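You operate a simulated robot arm through the tools that you are given. There is no shell and no other tool.

You run a simulated robot arm. Do the job below in one go: nothing can be reset, and whatever is moved stays where it is left.

## Task
Drive the table foot's pad screw home; put the foot in the drawer.
Fine: the screwdriver goes back in its hole; the foot stands in the half by the pull; shut the bench drawer. Where these are worked on the way, their far stop is far enough and under half their travel is too little: bench drawer.

It is judged by the outcome, as a careful person would: the job done as asked, and still so three seconds after it is handed in. It fails if anything else is knocked over, pushed out of place, dropped, spilled or broken.

## Robot
A 7-joint arm with a three-finger gripper, fixed in place. Base frame: the origin is on the floor under the middle of its stand, x ahead of it, y to its left, z up; the work surface is at about z = 88. Readings come in cm, degrees, newtons and seconds.
It reaches about 134.2 cm from its shoulder. Its first joint turns from -166.0 to 166.0 degrees. Payload 2.69 kg.
Tool frame: the origin (TCP) lies between the finger pads and is the grasp point; the fingertips stand 3 cm ahead of it; z points along the fingers, y is the line along which they close. The gripper opens to 12.8 cm; its body begins 11.7 cm behind the TCP.
Orientation is that of the tool frame in the base frame, as [roll, pitch, yaw] about the fixed x, y, z axes, in that order (R = Rz(yaw) Ry(pitch) Rx(roll)). With the fingers straight down and closing along the base's y, the tool's x points along the base's -x, its y along +y and its z along -z.

## Interface
- The arm moves only by the tool arm_command. Its argument "deltas" is text: rows parted by semicolons, each of 7 numbers parted by spaces: the shift along the tool's x, y, z in units of 200 mm (1.0 is 200 mm), then the turn, a rotation vector about the tool's x, y, z in units of 180 degrees (1.0 is 180 degrees), then the finger opening in cm, from 0 to 12.8. In form: x y z rx ry rz claw; .... A call has 1 to 20 rows; each row is the pose to reach, as a shift and turn from the pose commanded when the call began, along the tool's axes at that moment. A call with a number of a shift or a turn outside -1 to 1 is refused whole. Each row takes 0.2 s and may step no farther than 5 cm and 8.6 degrees from the row before; otherwise, or with a gripper value out of range, the whole call is refused. Where a pose cannot be reached the arm comes as near as it can. A force on the tool above 90 N (or 10 N above the force at the start of the call, whichever is more), or a blocked arm, ends the call early, and 0.2 s more pass. The fingers move at their own pace (about 12.7 cm/s each) and stop on an object; they squeeze with about 33 N. The grip force told is the motor's: it shows also when the fingers shut on nothing. Time passes only in rows, and 0.2 s behind the last, so rows that repeat a pose let the fingers close. It gives the time, the measured TCP pose, the force on the tool (base axes), the opening and the grip force at its end, in the units of the frame above (readings bear some noise), with the torque about the TCP (base axes, N m) and any sound that the robot's microphone picked up, and new pictures: "pictures" is both (left out), scene, wrist or none.
- Cameras (640 x 400 px; columns grow to the right, rows downward): "scene" is fixed at [21.78, -64.97, 153.04]; the picture's right is [0.84, -0.54, 0.00], its down [-0.27, -0.42, -0.87] and it looks along [0.47, 0.73, -0.49] (base axes); focal length 373 px, centre (320, 200). "wrist" rides on the gripper at [5.8, 5.4, -13.1] in the tool frame; the picture's right is [-0.68, 0.74, 0.00], its down [-0.62, -0.57, -0.55] and it looks along [-0.40, -0.37, 0.84] (tool axes); focal length 234 px, centre (320, 200). There is no depth. A picture from a camera that has moved, and an enlarged one, comes with that camera's place and axes in the base frame and with its lens.
- raise_lower(by): moves the trunk up (or, below 0, down) by that many cm; the arm rides with it, the base frame stays. It gives what a move gives, with no picture.
- zoom(camera, box): a new picture of the part [left, top, right, bottom] of that camera's present view, enlarged. The clock stands still meanwhile.
- job_done(): hands the job in; it is judged then, once.

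Nothing tells you positions but the pictures and the camera data. Unless the task says otherwise, let go and move clear before handing in.

The tools are called after "Emit:" as name(argument=value, ...) on one line, values as JSON. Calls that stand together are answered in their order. arm_command: Moves the arm, as the interface text tells. Its arguments: {"type":"object","properties":{"deltas":{"type":"string"},"pictures":{"type":"string","enum":["both","scene","wrist","none"]}},"required":["deltas"]} The other tools are called the same way: raise_lower (by) moves the trunk up or down; zoom (camera, box) takes an enlarged picture of a part of a camera's view; job_done () hands the job in.

At the start:

```text
clock: 0.0
position: [77.29, 3.3, 130.22]
orientation: [-180.0, 0.0, -180.0]
contact_force: [-0.1, 0.6, 0.4]
wrist_torque: [0.01, -0.01, 0.03]
finger_gap: 12.78
grasp_force: 0.0
trunk travel left (down, up): [-22.5, 12.5]
```

scene: 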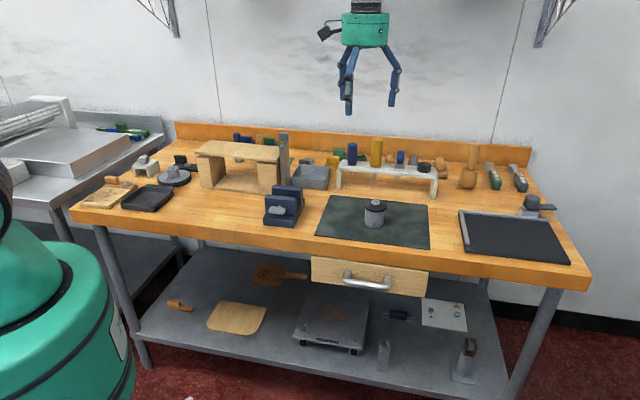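
wrist: 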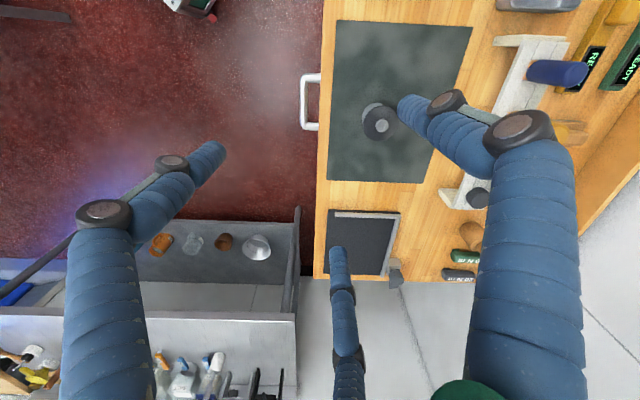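

I see a bench with a dark mat holding a small round item (likely the table foot), a white rack behind it holding screwdrivers, and a drawer with a pull under the bench's front edge. I'll zoom in first to identify everything.

Emit:
zoom(camera="scene", box=[310, 130, 450, 220])

Emit:
zoom(camera="scene", box=[300, 180, 460, 300])

Emit:
zoom(camera="scene", box=[170, 120, 330, 230])

Emit:
zoom(camera="scene", box=[420, 130, 580, 270])

```text
4.44 times, centred on (380, 175) of scene
camera zoom: at [21.78, -64.97, 153.04], right [0.84, -0.54, 0.0], down [-0.27, -0.42, -0.87], along [0.47, 0.73, -0.49], focal length 1658 px, centre (53, 311)
```

zoom: 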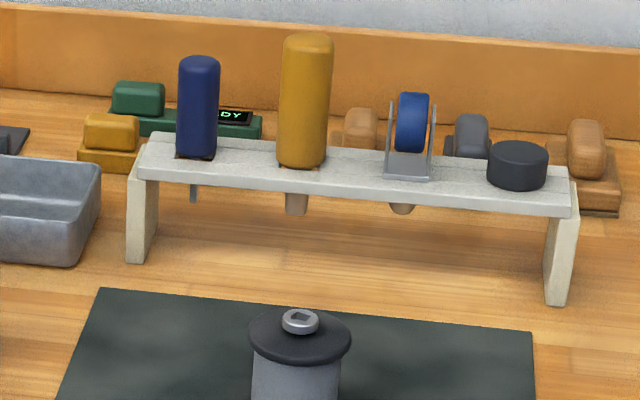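

```text
3.33 times, centred on (380, 240) of scene
camera zoom: at [21.78, -64.97, 153.04], right [0.84, -0.54, 0.0], down [-0.27, -0.42, -0.87], along [0.47, 0.73, -0.49], focal length 1243 px, centre (120, 67)
```

zoom: 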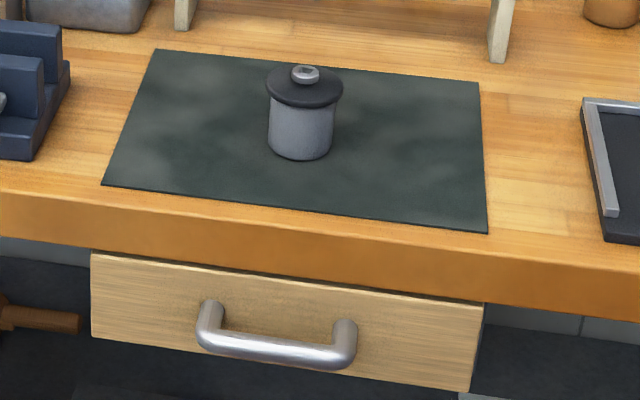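

```text
3.64 times, centred on (250, 175) of scene
camera zoom: at [21.78, -64.97, 153.04], right [0.84, -0.54, 0.0], down [-0.27, -0.42, -0.87], along [0.47, 0.73, -0.49], focal length 1356 px, centre (574, 291)
```

zoom: 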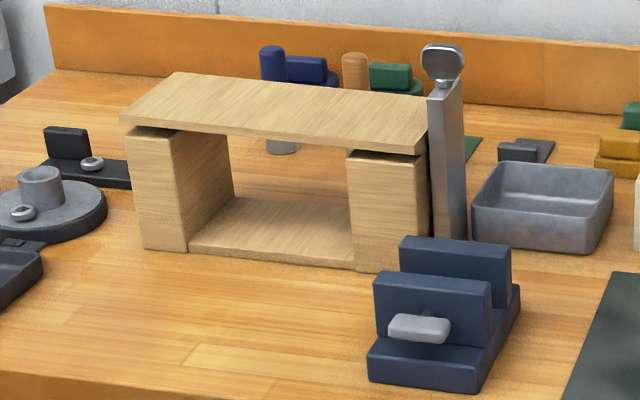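

```text
2.86 times, centred on (500, 200) of scene
camera zoom: at [21.78, -64.97, 153.04], right [0.84, -0.54, 0.0], down [-0.27, -0.42, -0.87], along [0.47, 0.73, -0.49], focal length 1066 px, centre (-194, 200)
```

zoom: 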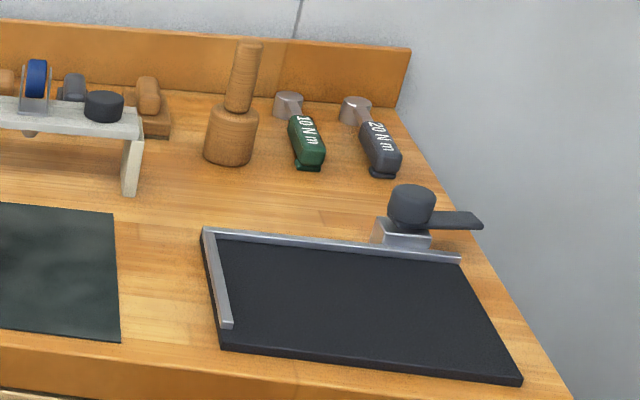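

The grey foot with its dark pad and a screw head on top stands on the mat; the rack holds a blue-handled and a yellow-handled driver. I'll look closer at the screw recess and the driver tips.

Emit:
zoom(camera="scene", box=[355, 190, 395, 230])

Emit:
zoom(camera="scene", box=[335, 135, 395, 185])

Emit:
zoom(camera="scene", box=[380, 140, 450, 200])

Emit:
zoom(camera="wrist", box=[320, 60, 480, 160])

Emit:
zoom(camera="wrist", box=[440, 0, 640, 200])

```text
10.00 times, centred on (375, 210) of scene
camera zoom: at [21.78, -64.97, 153.04], right [0.84, -0.54, 0.0], down [-0.27, -0.42, -0.87], along [0.47, 0.73, -0.49], focal length 3729 px, centre (-230, 100)
```

zoom: 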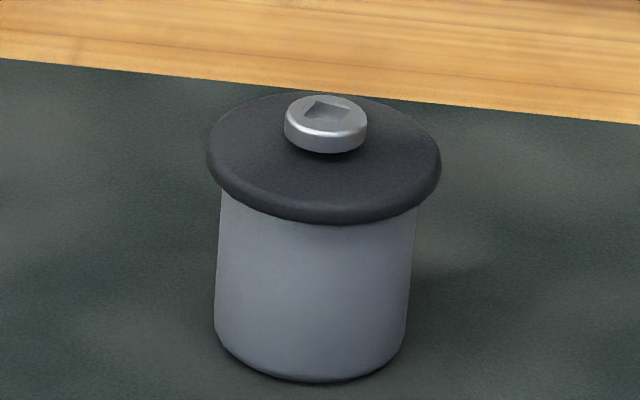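

```text
8.00 times, centred on (365, 160) of scene
camera zoom: at [21.78, -64.97, 153.04], right [0.84, -0.54, 0.0], down [-0.27, -0.42, -0.87], along [0.47, 0.73, -0.49], focal length 2984 px, centre (-40, 520)
```

zoom: 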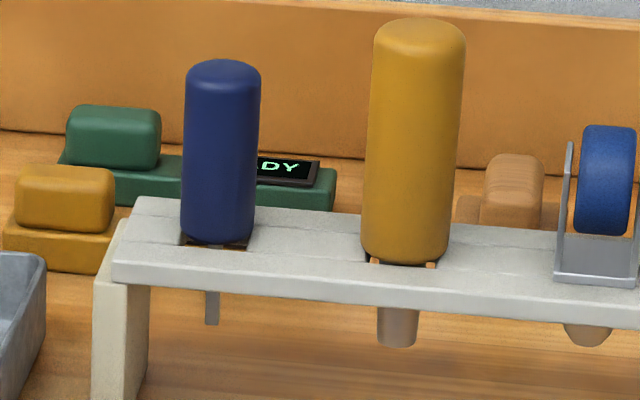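

```text
6.67 times, centred on (415, 170) of scene
camera zoom: at [21.78, -64.97, 153.04], right [0.84, -0.54, 0.0], down [-0.27, -0.42, -0.87], along [0.47, 0.73, -0.49], focal length 2486 px, centre (-313, 400)
```

zoom: 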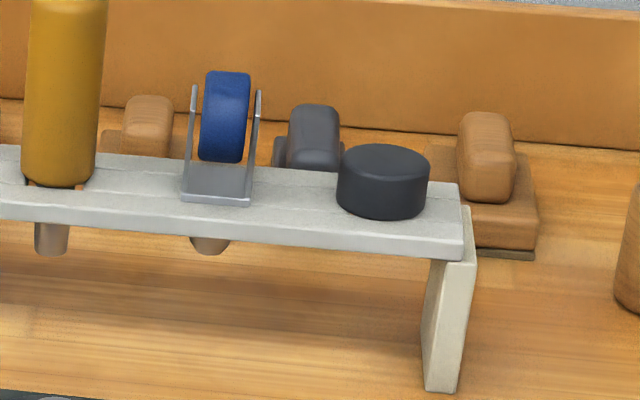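

```text
4.00 times, centred on (400, 110) of wrist
camera zoom: at [71.36, 8.61, 143.28], right [0.68, 0.74, 0.0], down [0.62, -0.57, 0.55], along [0.4, -0.37, -0.84], focal length 937 px, centre (0, 560)
```

zoom: 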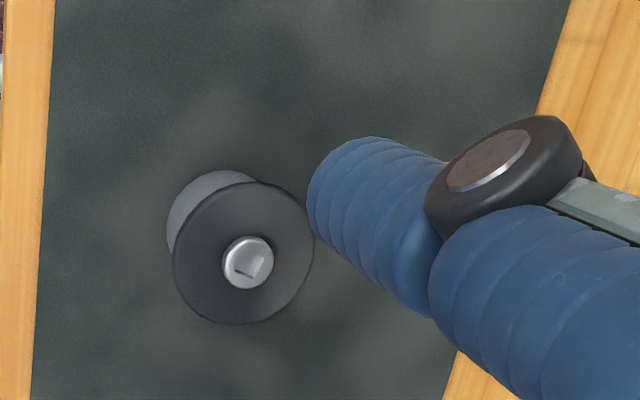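

```text
2.00 times, centred on (540, 100) of wrist
camera zoom: at [71.36, 8.61, 143.28], right [0.68, 0.74, 0.0], down [0.62, -0.57, 0.55], along [0.4, -0.37, -0.84], focal length 468 px, centre (-120, 400)
```

zoom: 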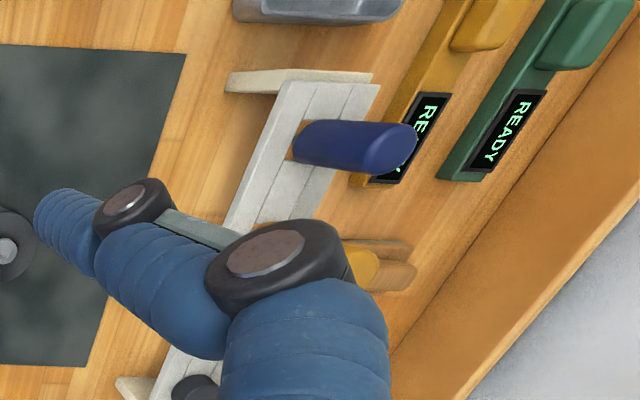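

The foot stands near (90, 9.6) on the bench, which runs at 45° to the base axes, and the rack sits behind it. I'll zoom harder on the tips and recess to decide which tool is the matching screwdriver.

Emit:
zoom(camera="scene", box=[350, 165, 366, 175])

Emit:
zoom(camera="scene", box=[370, 162, 412, 188])

Emit:
zoom(camera="scene", box=[367, 196, 383, 206])

Emit:
zoom(camera="scene", box=[340, 140, 364, 155])

```text
16.00 times, centred on (358, 170) of scene
camera zoom: at [21.78, -64.97, 153.04], right [0.84, -0.54, 0.0], down [-0.27, -0.42, -0.87], along [0.47, 0.73, -0.49], focal length 5967 px, centre (-288, 680)
```

zoom: 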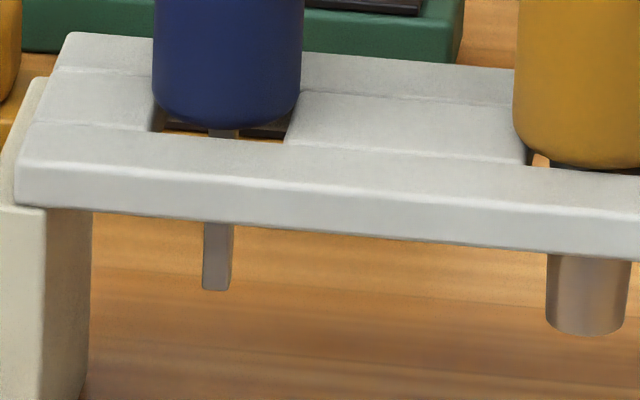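

```text
15.24 times, centred on (391, 175) of scene
camera zoom: at [21.78, -64.97, 153.04], right [0.84, -0.54, 0.0], down [-0.27, -0.42, -0.87], along [0.47, 0.73, -0.49], focal length 5683 px, centre (-762, 581)
```

zoom: 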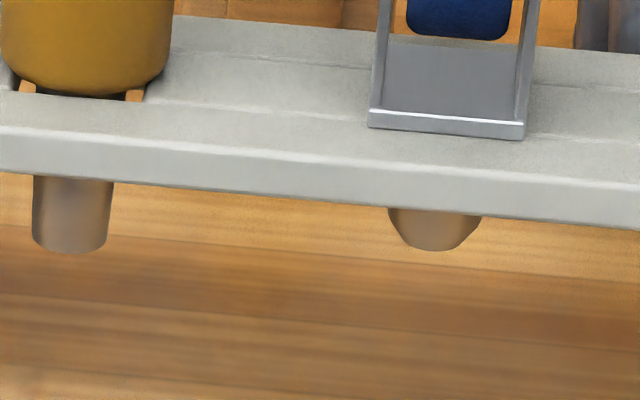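

```text
16.00 times, centred on (375, 201) of scene
camera zoom: at [21.78, -64.97, 153.04], right [0.84, -0.54, 0.0], down [-0.27, -0.42, -0.87], along [0.47, 0.73, -0.49], focal length 5967 px, centre (-560, 184)
```

zoom: 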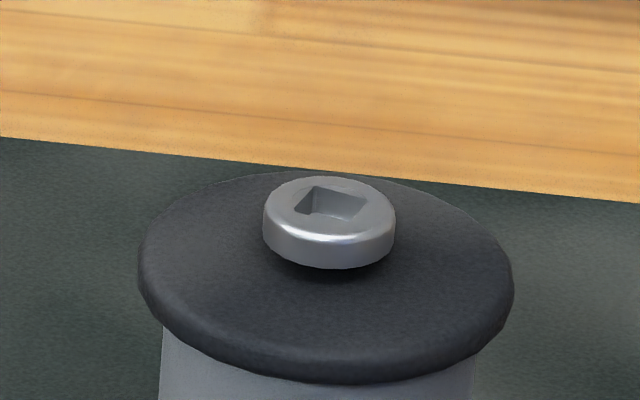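

```text
16.00 times, centred on (352, 148) of scene
camera zoom: at [21.78, -64.97, 153.04], right [0.84, -0.54, 0.0], down [-0.27, -0.42, -0.87], along [0.47, 0.73, -0.49], focal length 5967 px, centre (-192, 1040)
```

zoom: 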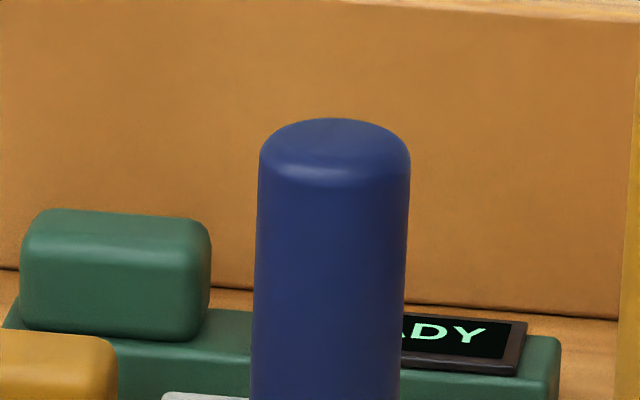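

The blue-handled tool has a square shank that suits the square recess, while the yellow one has a thick round shank. I'll swing the wrist camera around to look toward the rack before touching anything.

Emit:
arm_command(deltas="-.035 .0395 .0464 0 0 -.0445 12.8; -.07 .0791 .0927 0 0 -.0889 12.8; -.105 .1186 .1391 0 0 -.1334 12.8; -.14 .1582 .1855 0 0 -.1778 12.8; -.175 .1977 .2318 0 0 -.2223 12.8; -.21 .2373 .2782 0 0 -.2667 12.8; -.245 .2768 .3245 0 0 -.3112 12.8; -.28 .3164 .3709 0 0 -.3556 12.8; -.315 .3559 .4173 0 0 -.4001 12.8; -.35 .3955 .4636 0 0 -.4445 12.8; -.385 .435 .51 0 0 -.489 12.8")

```text
clock: 2.4
position: [85.02, 12.01, 119.97]
orientation: [-179.9, 0.0, -91.8]
contact_force: [0.5, 0.1, 0.4]
wrist_torque: [0.04, 0.0, 0.02]
finger_gap: 12.81
grasp_force: 0.0
trunk travel left (down, up): [-22.5, 12.5]
camera wrist: at [79.39, 6.19, 133.0], right [-0.71, 0.7, 0.0], down [0.59, 0.6, 0.55], along [0.38, 0.39, -0.84], focal length 234 px, centre (320, 200)
```

scene: 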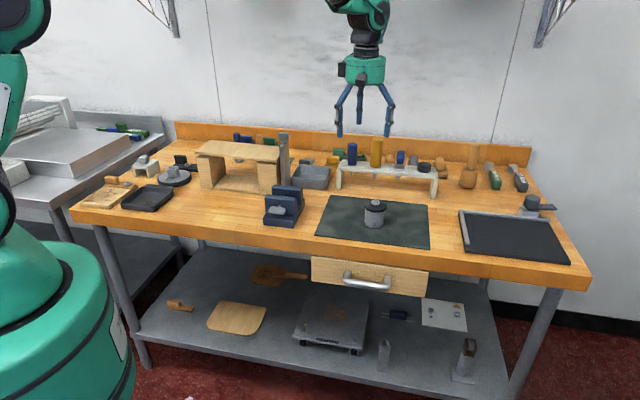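
wrist: 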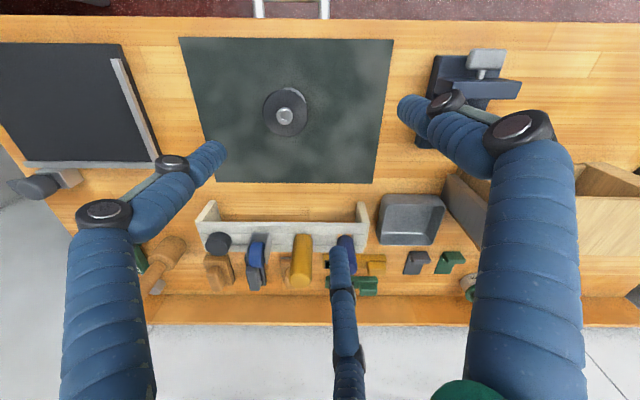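

The wrist view now shows the mat, foot and rack (upside down relative to the bench front). I'll zoom onto the screw and drivers from here.

Emit:
zoom(camera="wrist", box=[255, 80, 319, 140])

Emit:
zoom(camera="wrist", box=[190, 190, 390, 315])

```text
6.67 times, centred on (287, 110) of wrist
camera zoom: at [79.39, 6.19, 133.0], right [-0.71, 0.7, 0.0], down [0.59, 0.6, 0.55], along [0.38, 0.39, -0.84], focal length 1561 px, centre (540, 800)
```

zoom: 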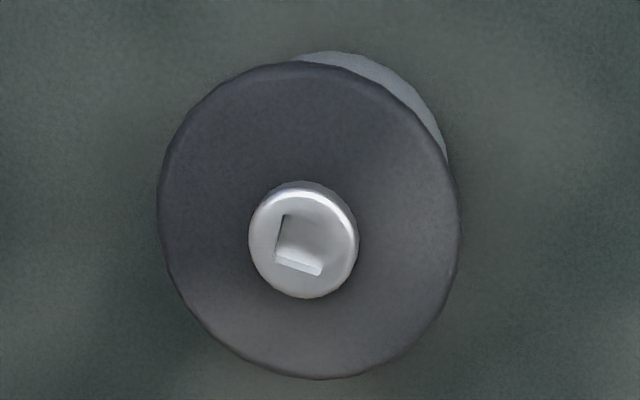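

```text
3.20 times, centred on (290, 252) of wrist
camera zoom: at [79.39, 6.19, 133.0], right [-0.71, 0.7, 0.0], down [0.59, 0.6, 0.55], along [0.38, 0.39, -0.84], focal length 749 px, centre (416, 32)
```

zoom: 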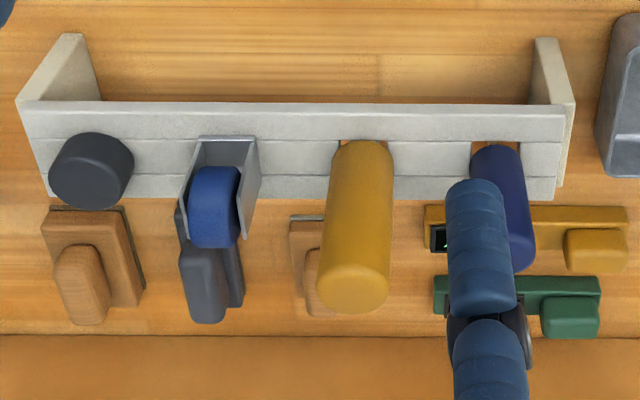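

The foot's screw head is at about (89.1, 8.5, 97). The blue driver stands near (99, 33) in the rack. I'll hover above the rack to locate the blue handle precisely, with the fingers turned so none points at the yellow handle.

Emit:
arm_command(deltas="-.119 -.075 -.0375 0 0 .03 12.8; -.2375 -.15 -.075 0 0 .06 12.8; -.356 -.225 -.1125 0 0 .09 12.8; -.475 -.3 -.15 0 0 .12 12.8; -.594 -.375 -.1875 0 0 .15 12.8; -.7125 -.45 -.225 0 0 .18 12.8; -.831 -.525 -.2625 0 0 .21 12.8; -.95 -.6 -.3 0 0 .239 12.8")

```text
clock: 4.2
position: [97.65, 30.52, 125.74]
orientation: [-180.0, -0.1, -135.0]
contact_force: [-0.4, -0.3, -0.3]
wrist_torque: [-0.03, -0.04, 0.0]
finger_gap: 12.79
grasp_force: 0.1
trunk travel left (down, up): [-22.5, 12.5]
camera wrist: at [89.73, 30.14, 138.9], right [-0.04, 1.0, 0.0], down [0.84, 0.03, 0.55], along [0.55, 0.02, -0.84], focal length 234 px, centre (320, 200)
```

scene: 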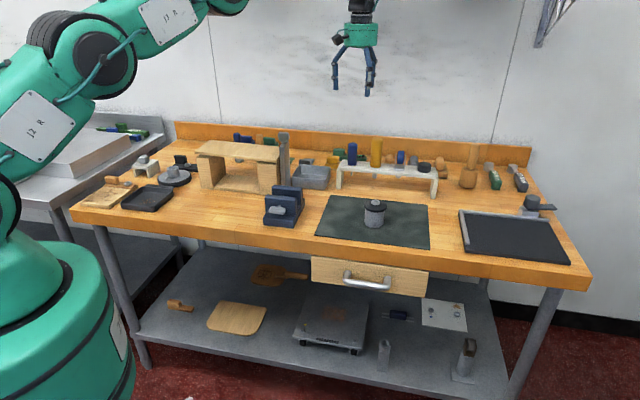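
wrist: 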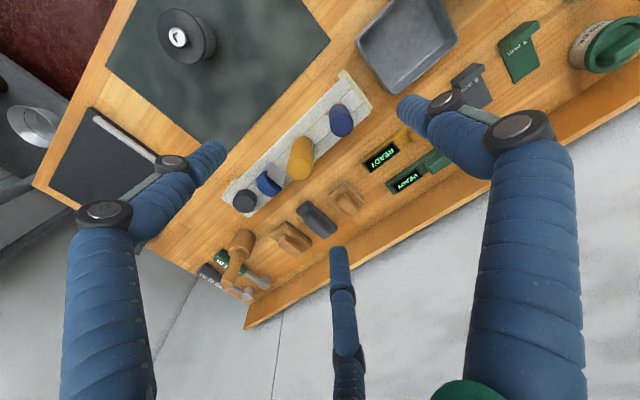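

Emit:
zoom(camera="wrist", box=[280, 70, 376, 160])

Emit:
zoom(camera="wrist", box=[160, 10, 224, 50])

```text
4.44 times, centred on (328, 115) of wrist
camera zoom: at [89.73, 30.14, 138.9], right [-0.04, 1.0, 0.0], down [0.84, 0.03, 0.55], along [0.55, 0.02, -0.84], focal length 1041 px, centre (284, 578)
```

zoom: 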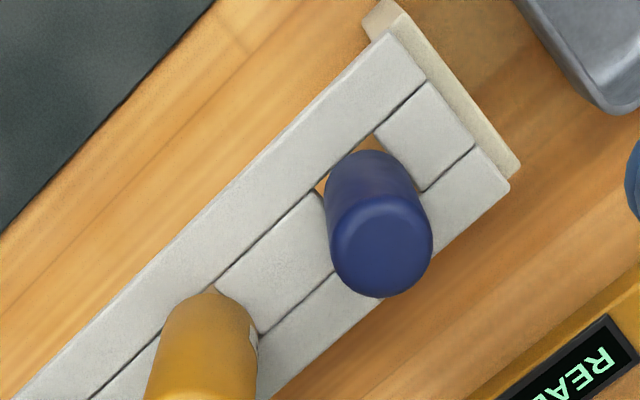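

```text
10.00 times, centred on (192, 30) of wrist
camera zoom: at [89.73, 30.14, 138.9], right [-0.04, 1.0, 0.0], down [0.84, 0.03, 0.55], along [0.55, 0.02, -0.84], focal length 2342 px, centre (1600, 1900)
```

zoom: 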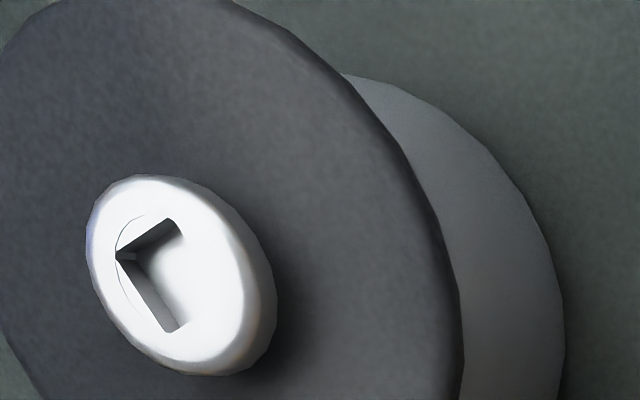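

The blue driver's handle is centred at about (98.75, 33.6), with its top near z 105.5. I'll come down above it with the fingers partly closed and check the alignment before closing.

Emit:
arm_command(deltas="-.0366 .017 .1375 0 0 0 10; -.0732 .034 .275 0 0 0 8; -.1098 .0509 .4125 0 0 0 7; -.1464 .0679 .55 0 0 0 7; -.1464 .0679 .55 0 0 0 7")

```text
clock: 5.4
position: [98.71, 33.57, 114.87]
orientation: [179.9, 0.1, -135.1]
contact_force: [0.3, -0.5, 0.1]
wrist_torque: [-0.01, 0.04, 0.0]
finger_gap: 7.0
grasp_force: 0.1
trunk travel left (down, up): [-22.5, 12.5]
camera wrist: at [90.78, 33.09, 128.04], right [-0.04, 1.0, 0.0], down [0.84, 0.04, 0.55], along [0.55, 0.02, -0.84], focal length 234 px, centre (320, 200)
```

scene: 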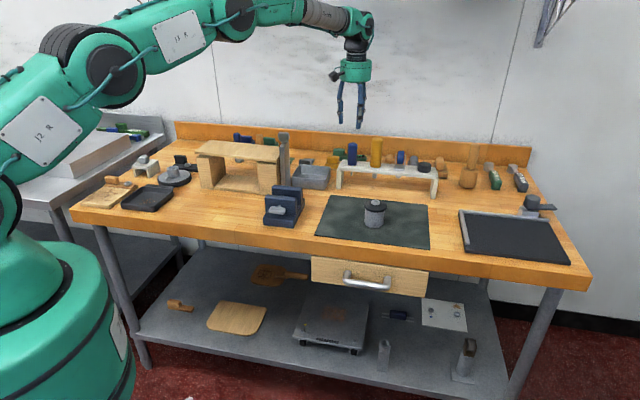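
wrist: 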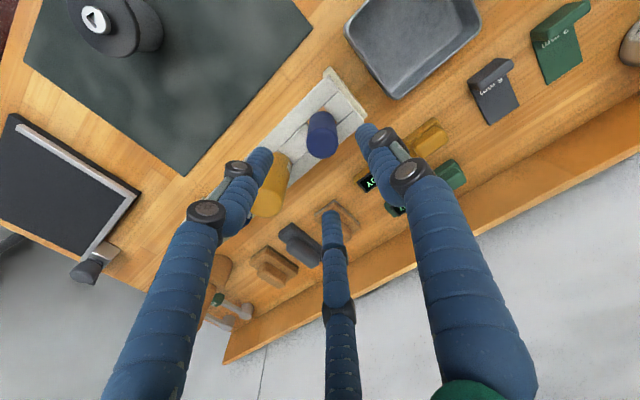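

Emit:
zoom(camera="wrist", box=[272, 80, 368, 180])

Emit:
zoom(camera="wrist", box=[70, 0, 134, 40])

Emit:
zoom(camera="scene", box=[330, 90, 394, 180])

```text
4.00 times, centred on (320, 130) of wrist
camera zoom: at [90.78, 33.09, 128.04], right [-0.04, 1.0, 0.0], down [0.84, 0.04, 0.55], along [0.55, 0.02, -0.84], focal length 937 px, centre (320, 480)
```

zoom: 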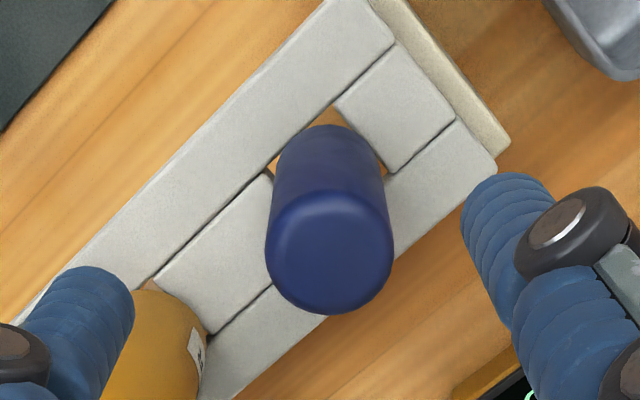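

```text
10.00 times, centred on (102, 20) of wrist
camera zoom: at [90.78, 33.09, 128.04], right [-0.04, 1.0, 0.0], down [0.84, 0.04, 0.55], along [0.55, 0.02, -0.84], focal length 2342 px, centre (2500, 2000)
```

zoom: 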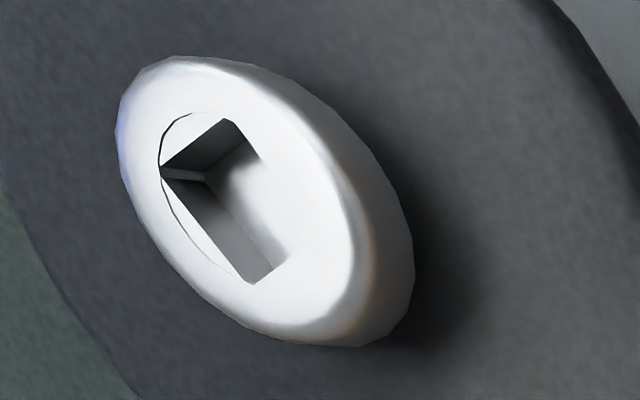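

```text
4.44 times, centred on (362, 135) of scene
camera zoom: at [21.78, -64.97, 153.04], right [0.84, -0.54, 0.0], down [-0.27, -0.42, -0.87], along [0.47, 0.73, -0.49], focal length 1658 px, centre (133, 489)
```

zoom: 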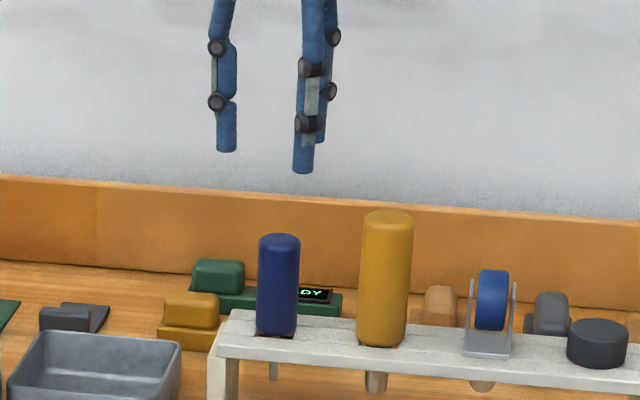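

The handle is centred between the fingers. I'll descend to grip it at about z 103, then close.

Emit:
arm_command(deltas="-.002 .002 .15 0 0 0 7; -.0035 .0035 .3 0 0 0 7; -.0035 .0035 .42 0 0 0 7; -.0035 .0035 .52 0 0 0 7; -.0035 .0035 .6 0 0 0 7; -.0035 .0035 .6 0 0 0 7")

```text
clock: 6.8
position: [98.59, 33.95, 103.03]
orientation: [180.0, 0.1, -134.9]
contact_force: [0.6, -0.1, -0.4]
wrist_torque: [-0.03, -0.01, 0.02]
finger_gap: 7.01
grasp_force: 0.0
trunk travel left (down, up): [-22.5, 12.5]
camera wrist: at [90.73, 33.35, 116.22], right [-0.04, 1.0, 0.0], down [0.84, 0.04, 0.55], along [0.55, 0.02, -0.84], focal length 234 px, centre (320, 200)
```

scene: 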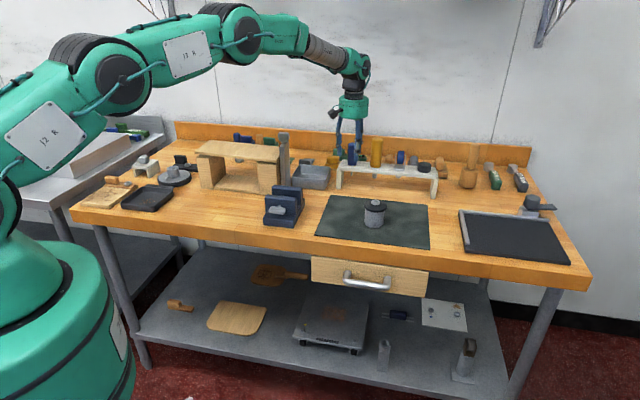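
wrist: 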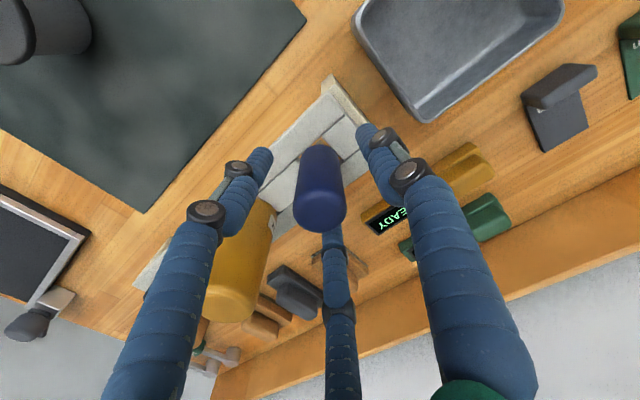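

Emit:
arm_command(deltas="0 0 0 0 0 0 5; 0 0 0 0 0 0 4; 0 0 0 0 0 0 2; 0 0 0 0 0 0 1.5; 0 0 0 0 0 0 1.5")

```text
clock: 8.0
position: [98.47, 33.8, 103.09]
orientation: [-179.9, 0.0, -135.0]
contact_force: [0.8, -0.4, 0.3]
wrist_torque: [0.01, 0.01, -0.02]
finger_gap: 3.18
grasp_force: 32.6
trunk travel left (down, up): [-22.5, 12.5]
camera wrist: at [90.71, 33.35, 116.22], right [-0.04, 1.0, 0.0], down [0.84, 0.04, 0.55], along [0.55, 0.02, -0.84], focal length 234 px, centre (320, 200)
```

scene: 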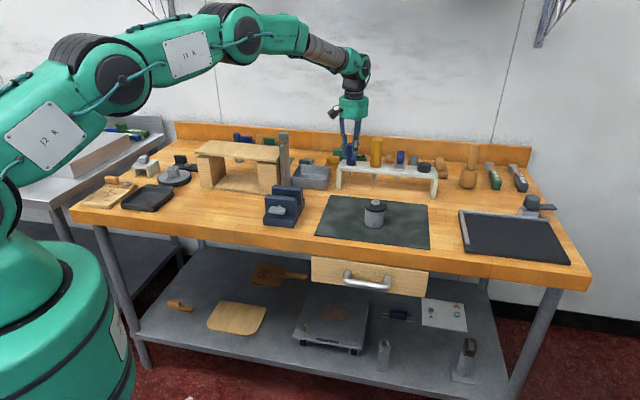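
wrist: 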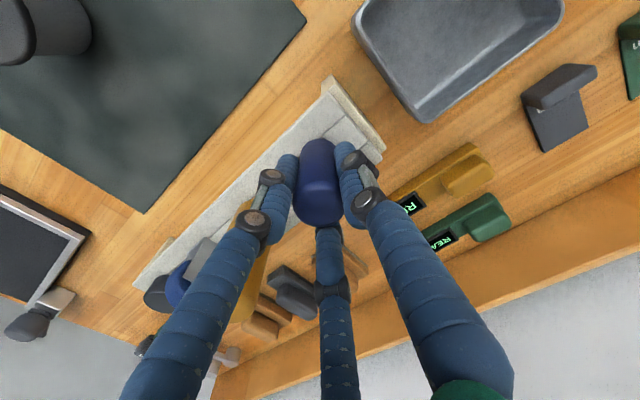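

The handle is gripped (3.18 cm). I'll lift it straight up out of its hole and inspect the tip.

Emit:
arm_command(deltas="0 0 -.1 0 0 0 1.5; 0 0 -.2 0 0 0 1.5; 0 0 -.35 0 0 0 1.5; 0 0 -.5 0 0 0 1.5; 0 0 -.65 0 0 0 1.5; 0 0 -.65 0 0 0 1.5")

```text
clock: 9.4
position: [98.56, 33.73, 116.23]
orientation: [180.0, 0.0, -135.0]
contact_force: [-0.2, -0.3, 0.0]
wrist_torque: [0.03, -0.01, -0.02]
finger_gap: 3.2
grasp_force: 33.1
trunk travel left (down, up): [-22.5, 12.5]
camera wrist: at [90.72, 33.31, 129.2], right [-0.04, 1.0, 0.0], down [0.84, 0.04, 0.55], along [0.55, 0.02, -0.84], focal length 234 px, centre (320, 200)
```

scene: 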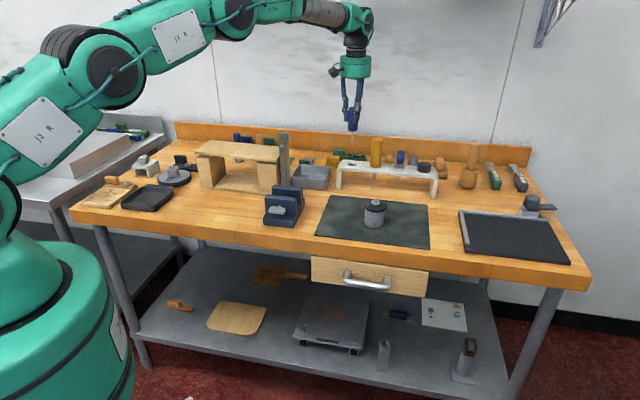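
wrist: 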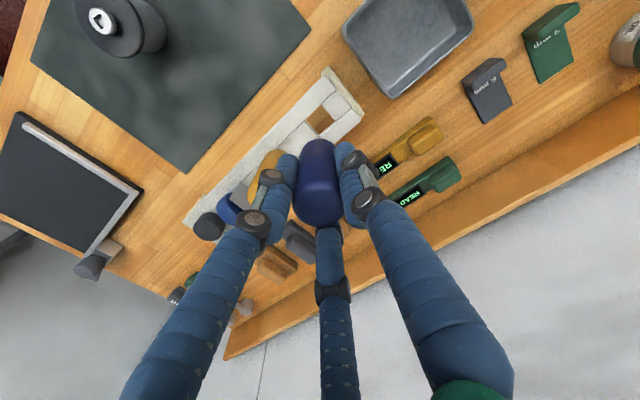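

Emit:
zoom(camera="scene", box=[340, 110, 364, 150])

Emit:
zoom(camera="wrist", box=[280, 100, 360, 150])

Emit:
zoom(camera="scene", box=[330, 150, 370, 180])

Emit:
zoom(camera="wrist", box=[72, 0, 136, 40])

```text
10.00 times, centred on (352, 130) of scene
camera zoom: at [21.78, -64.97, 153.04], right [0.84, -0.54, 0.0], down [-0.27, -0.42, -0.87], along [0.47, 0.73, -0.49], focal length 3729 px, centre (0, 900)
```

zoom: 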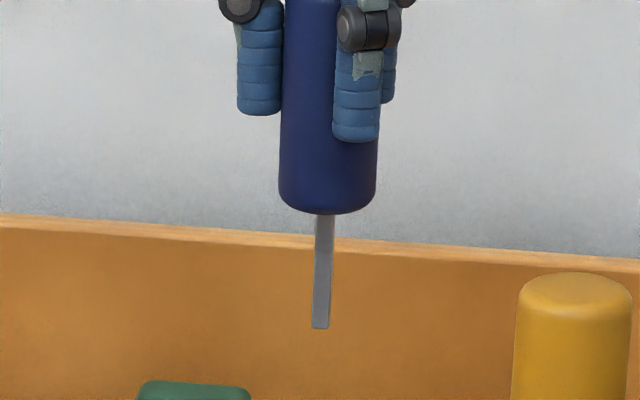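

```text
8.00 times, centred on (320, 125) of wrist
camera zoom: at [90.72, 33.31, 129.2], right [-0.04, 1.0, 0.0], down [0.84, 0.04, 0.55], along [0.55, 0.02, -0.84], focal length 1873 px, centre (320, 800)
```

zoom: 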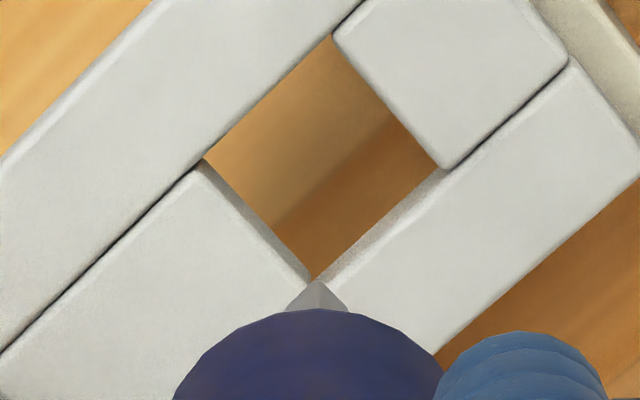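

```text
13.33 times, centred on (350, 165) of scene
camera zoom: at [21.78, -64.97, 153.04], right [0.84, -0.54, 0.0], down [-0.27, -0.42, -0.87], along [0.47, 0.73, -0.49], focal length 4972 px, centre (-80, 667)
```

zoom: 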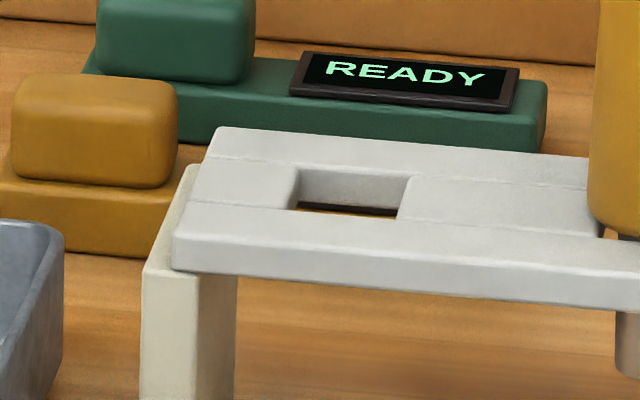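

```text
10.00 times, centred on (104, 20) of wrist
camera zoom: at [90.72, 33.31, 129.2], right [-0.04, 1.0, 0.0], down [0.84, 0.04, 0.55], along [0.55, 0.02, -0.84], focal length 2342 px, centre (2480, 2000)
```

zoom: 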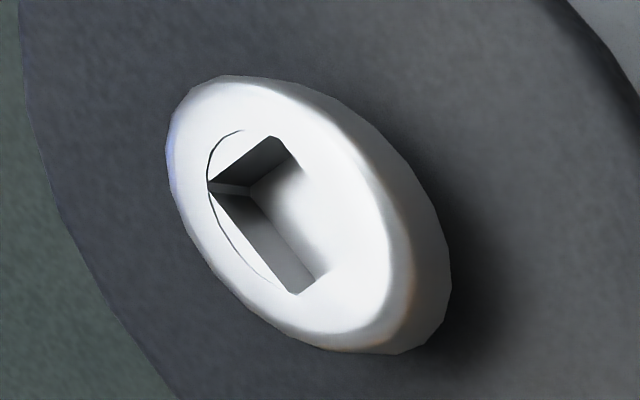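

The driver has a plain square shank, but the recess looks somewhat larger. Before committing I'll check the rest of the scene for any other driver that would fit a square recess.

Emit:
zoom(camera="scene", box=[360, 290, 490, 390])

Emit:
zoom(camera="scene", box=[160, 260, 380, 370])

Emit:
zoom(camera="scene", box=[70, 120, 200, 220])

Emit:
zoom(camera="wrist", box=[160, 150, 320, 330])

Emit:
zoom(camera="wrist", box=[440, 0, 640, 125])

```text
4.00 times, centred on (425, 340) of scene
camera zoom: at [21.78, -64.97, 153.04], right [0.84, -0.54, 0.0], down [-0.27, -0.42, -0.87], along [0.47, 0.73, -0.49], focal length 1492 px, centre (-100, -360)
```

zoom: 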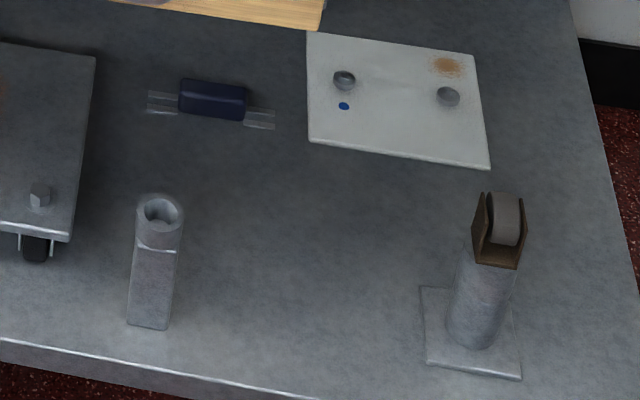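

```text
2.91 times, centred on (270, 315) of scene
camera zoom: at [21.78, -64.97, 153.04], right [0.84, -0.54, 0.0], down [-0.27, -0.42, -0.87], along [0.47, 0.73, -0.49], focal length 1085 px, centre (466, -134)
```

zoom: 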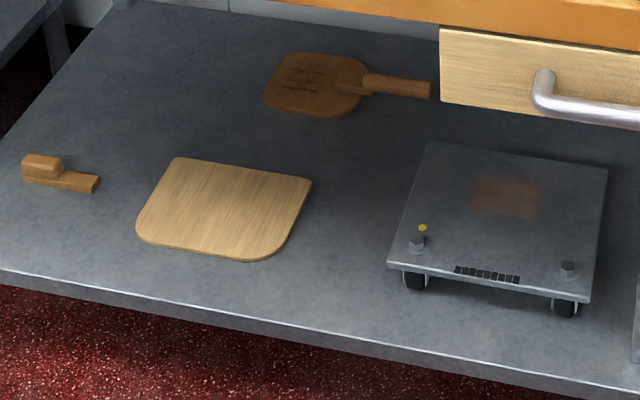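

```text
4.00 times, centred on (135, 170) of scene
camera zoom: at [21.78, -64.97, 153.04], right [0.84, -0.54, 0.0], down [-0.27, -0.42, -0.87], along [0.47, 0.73, -0.49], focal length 1492 px, centre (1060, 320)
```

zoom: 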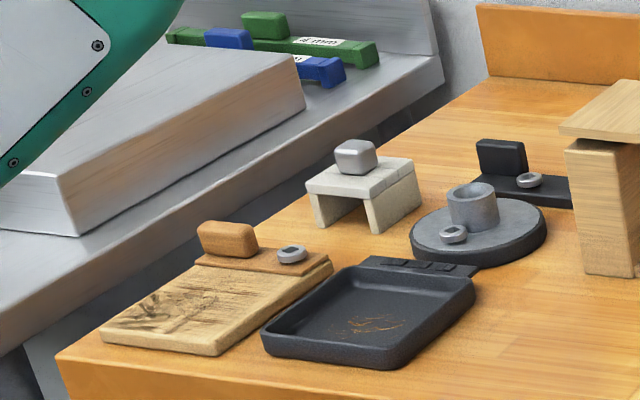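

```text
2.22 times, centred on (240, 240) of wrist
camera zoom: at [90.72, 33.31, 129.2], right [-0.04, 1.0, 0.0], down [0.84, 0.04, 0.55], along [0.55, 0.02, -0.84], focal length 520 px, centre (498, 111)
```

zoom: 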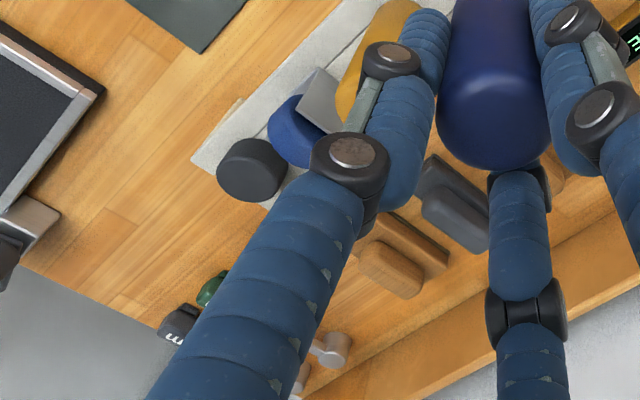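

```text
3.20 times, centred on (540, 62) of wrist
camera zoom: at [90.72, 33.31, 129.2], right [-0.04, 1.0, 0.0], down [0.84, 0.04, 0.55], along [0.55, 0.02, -0.84], focal length 749 px, centre (-384, 640)
```

zoom: 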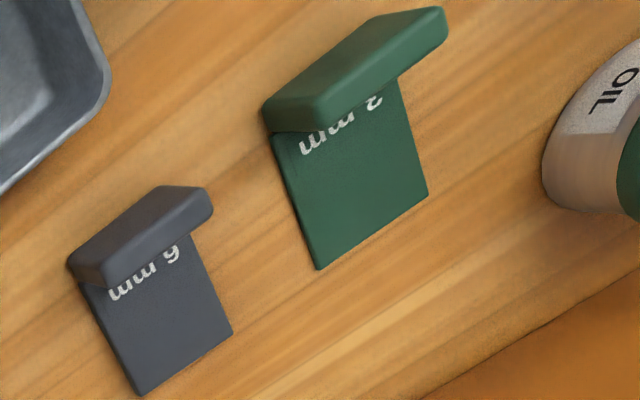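

No other tool fits, so the blue-handled square driver is the one. I'll carry it toward the foot while turning the wrist counter-clockwise to bank turning range.

Emit:
arm_command(deltas=".06 -.027 0 0 0 -.0405 1.5; .12 -.054 0 0 0 -.081 1.5; .18 -.081 0 0 0 -.1215 1.5; .24 -.108 0 0 0 -.162 1.5; .3 -.135 0 0 0 -.2025 1.5; .36 -.162 0 0 0 -.243 1.5; .42 -.189 0 0 0 -.2835 1.5; .48 -.216 0 0 0 -.324 1.5; .54 -.243 0 0 0 -.3645 1.5; .6 -.27 0 0 0 -.4056 1.5; .6 -.27 0 0 0 -.4056 1.5")

```text
clock: 11.8
position: [93.96, 21.43, 115.94]
orientation: [-180.0, 0.0, -61.9]
contact_force: [-0.9, 0.4, -1.4]
wrist_torque: [0.01, -0.04, 0.01]
finger_gap: 3.17
grasp_force: 32.8
trunk travel left (down, up): [-22.5, 12.5]
camera wrist: at [92.04, 13.64, 129.01], right [-0.97, 0.25, 0.0], down [0.21, 0.81, 0.55], along [0.14, 0.53, -0.84], focal length 234 px, centre (320, 200)
```

scene: 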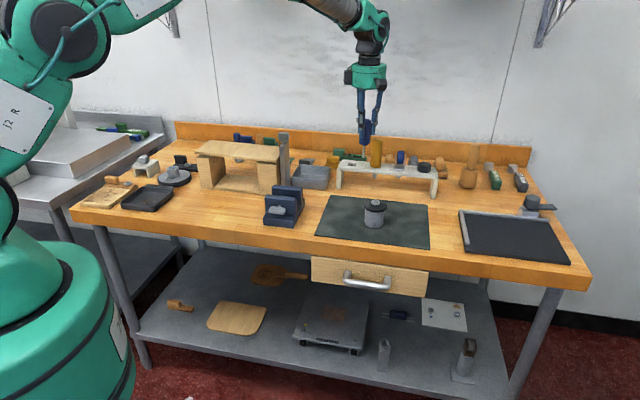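
wrist: 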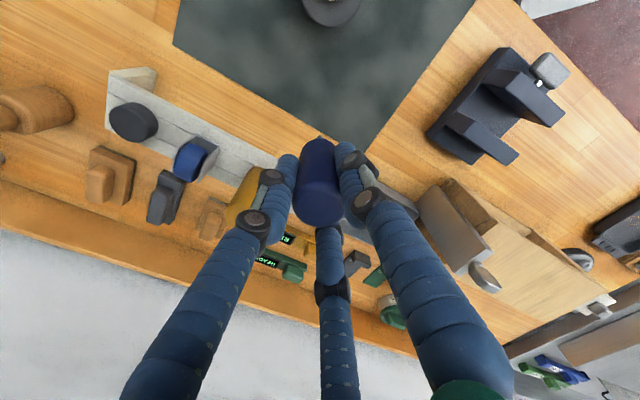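

The driver is held steady. Next I move it over the screw at a safe height, turning another 90° counter-clockwise to see if the wrist reaches that far.

Emit:
arm_command(deltas=".0378 .0431 .0208 0 0 -.0417 1.5; .0756 .0863 .0417 0 0 -.0833 1.5; .1134 .1294 .0625 0 0 -.125 1.5; .1512 .1725 .0833 0 0 -.1667 1.5; .189 .2156 .1042 0 0 -.2083 1.5; .2268 .2588 .125 0 0 -.25 1.5; .2645 .3019 .1458 0 0 -.2917 1.5; .3023 .345 .1667 0 0 -.3333 1.5; .3401 .3881 .1875 0 0 -.375 1.5; .3779 .4313 .2083 0 0 -.4167 1.5; .4157 .4744 .2292 0 0 -.4583 1.5; .4535 .5175 .25 0 0 -.5 1.5; .4535 .5175 .25 0 0 -.5 1.5")

```text
clock: 14.6
position: [86.99, 16.17, 110.11]
orientation: [173.7, -1.2, 10.3]
contact_force: [0.1, -1.1, -0.6]
wrist_torque: [0.06, 0.02, 0.01]
finger_gap: 3.19
grasp_force: 32.7
out of reach, approached as far as the arm can: row 9, 10, 11, 12, 13
trunk travel left (down, up): [-22.5, 12.5]
camera wrist: at [93.11, 13.29, 123.85], right [-0.54, -0.84, 0.07], down [-0.73, 0.5, 0.47], along [-0.43, 0.2, -0.88], focal length 234 px, centre (320, 200)
```

scene: 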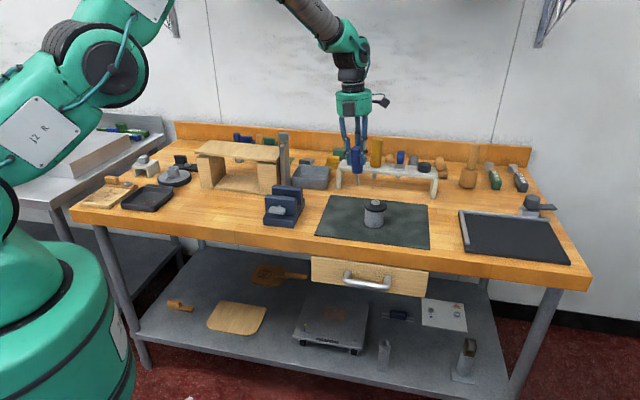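
wrist: 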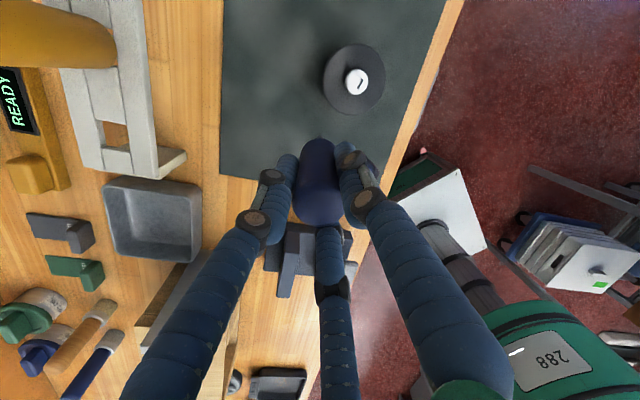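

The wrist limit was met near yaw 0°, so the usable turning range lies clockwise from there. I'll rise a little and turn back clockwise to yaw about −62°, where the square lines up with the recess.

Emit:
arm_command(deltas="0 0 -.1 0 0 0 1.5; 0 0 -.2 0 0 .03 1.5; 0 0 -.25 0 0 .07 1.5; 0 0 -.25 0 0 .11 1.5; 0 0 -.25 0 0 .15 1.5; 0 0 -.25 0 0 .19 1.5; 0 0 -.25 0 0 .23 1.5")

```text
clock: 16.2
position: [86.56, 16.86, 115.0]
orientation: [176.0, -5.2, -31.1]
contact_force: [-0.2, -0.3, -1.6]
wrist_torque: [0.0, 0.05, 0.01]
finger_gap: 3.18
grasp_force: 33.4
trunk travel left (down, up): [-22.5, 12.5]
camera wrist: at [88.23, 10.61, 128.94], right [-0.96, -0.28, -0.01], down [-0.25, 0.86, 0.45], along [-0.12, 0.43, -0.89], focal length 234 px, centre (320, 200)
```

scene: 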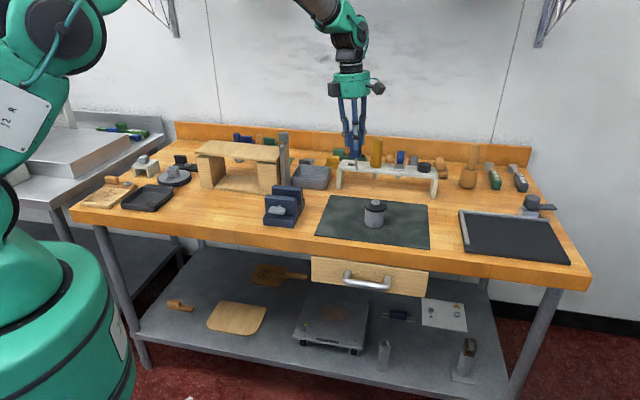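
wrist: 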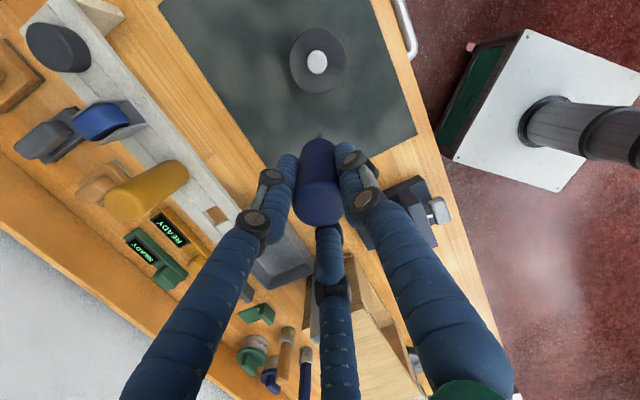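

The commanded pose is now slightly tilted, so I'll square the tool back to vertical first.

Emit:
arm_command(deltas="0 0 0 .0111 -.0144 -.0005 1.5; 0 0 0 .0222 -.0289 -.001 1.5; 0 0 0 .0222 -.0289 -.001 1.5", pictures="none")

```text
clock: 17.0
position: [86.48, 16.82, 115.05]
orientation: [179.9, 0.1, -30.8]
contact_force: [-0.5, 0.2, -0.9]
wrist_torque: [0.02, -0.04, -0.01]
finger_gap: 3.2
grasp_force: 32.8
trunk travel left (down, up): [-22.5, 12.5]
```

Emit:
arm_command(deltas=".066 .0578 .0 0 0 .0346 1.5; .132 .1156 .0 0 0 .0691 1.5; .198 .1734 .05 0 0 .1037 1.5; .264 .2312 .1 0 0 .1382 1.5; .33 .289 .2 0 0 .1728 1.5; .33 .289 .2 0 0 .1728 1.5")

```text
clock: 18.4
position: [89.46, 8.51, 111.11]
orientation: [179.8, -0.1, -62.1]
contact_force: [-0.5, 0.3, -0.5]
wrist_torque: [0.0, 0.04, -0.03]
finger_gap: 3.19
grasp_force: 32.7
trunk travel left (down, up): [-22.5, 12.5]
camera wrist: at [87.39, 0.67, 124.28], right [-0.97, 0.25, 0.0], down [0.21, 0.81, 0.55], along [0.14, 0.53, -0.84], focal length 234 px, centre (320, 200)
```

scene: 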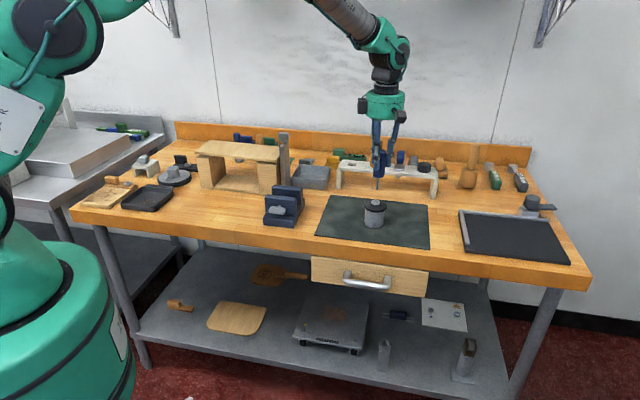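
wrist: 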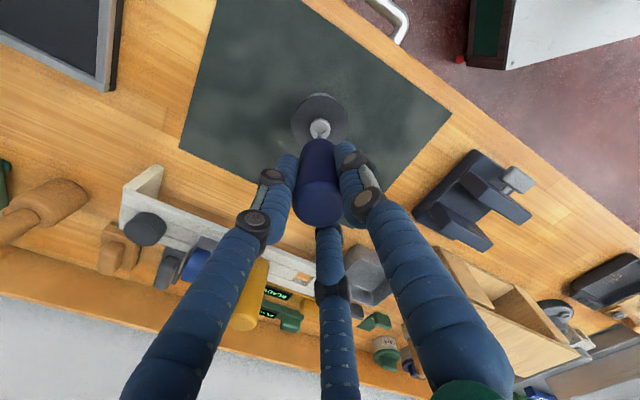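

Emit:
zoom(camera="wrist", box=[288, 90, 352, 150])

Emit:
zoom(camera="scene", box=[355, 165, 400, 230])

```text
6.67 times, centred on (320, 120) of wrist
camera zoom: at [87.39, 0.67, 124.28], right [-0.97, 0.25, 0.0], down [0.21, 0.81, 0.55], along [0.14, 0.53, -0.84], focal length 1561 px, centre (320, 733)
```

zoom: 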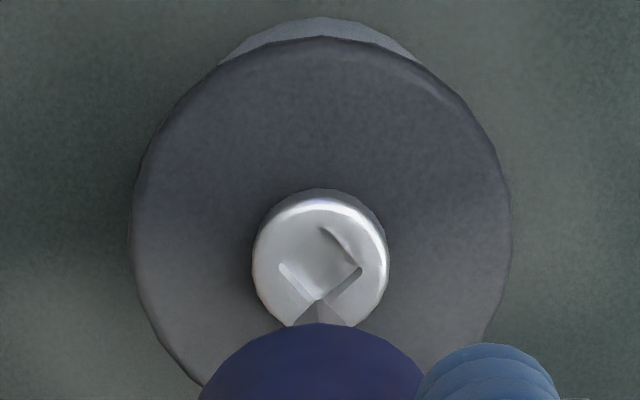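

```text
6.15 times, centred on (378, 198) of scene
camera zoom: at [21.78, -64.97, 153.04], right [0.84, -0.54, 0.0], down [-0.27, -0.42, -0.87], along [0.47, 0.73, -0.49], focal length 2295 px, centre (-34, 215)
```

zoom: 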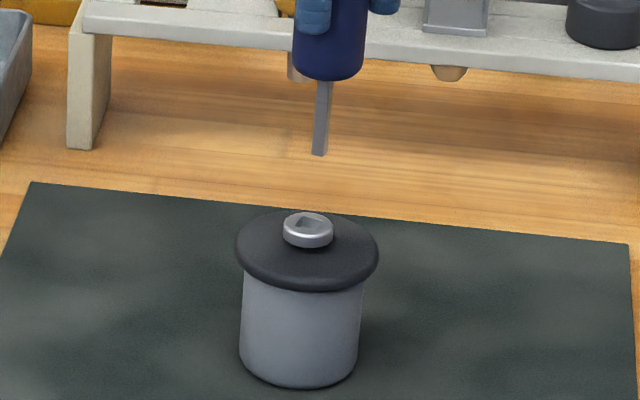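

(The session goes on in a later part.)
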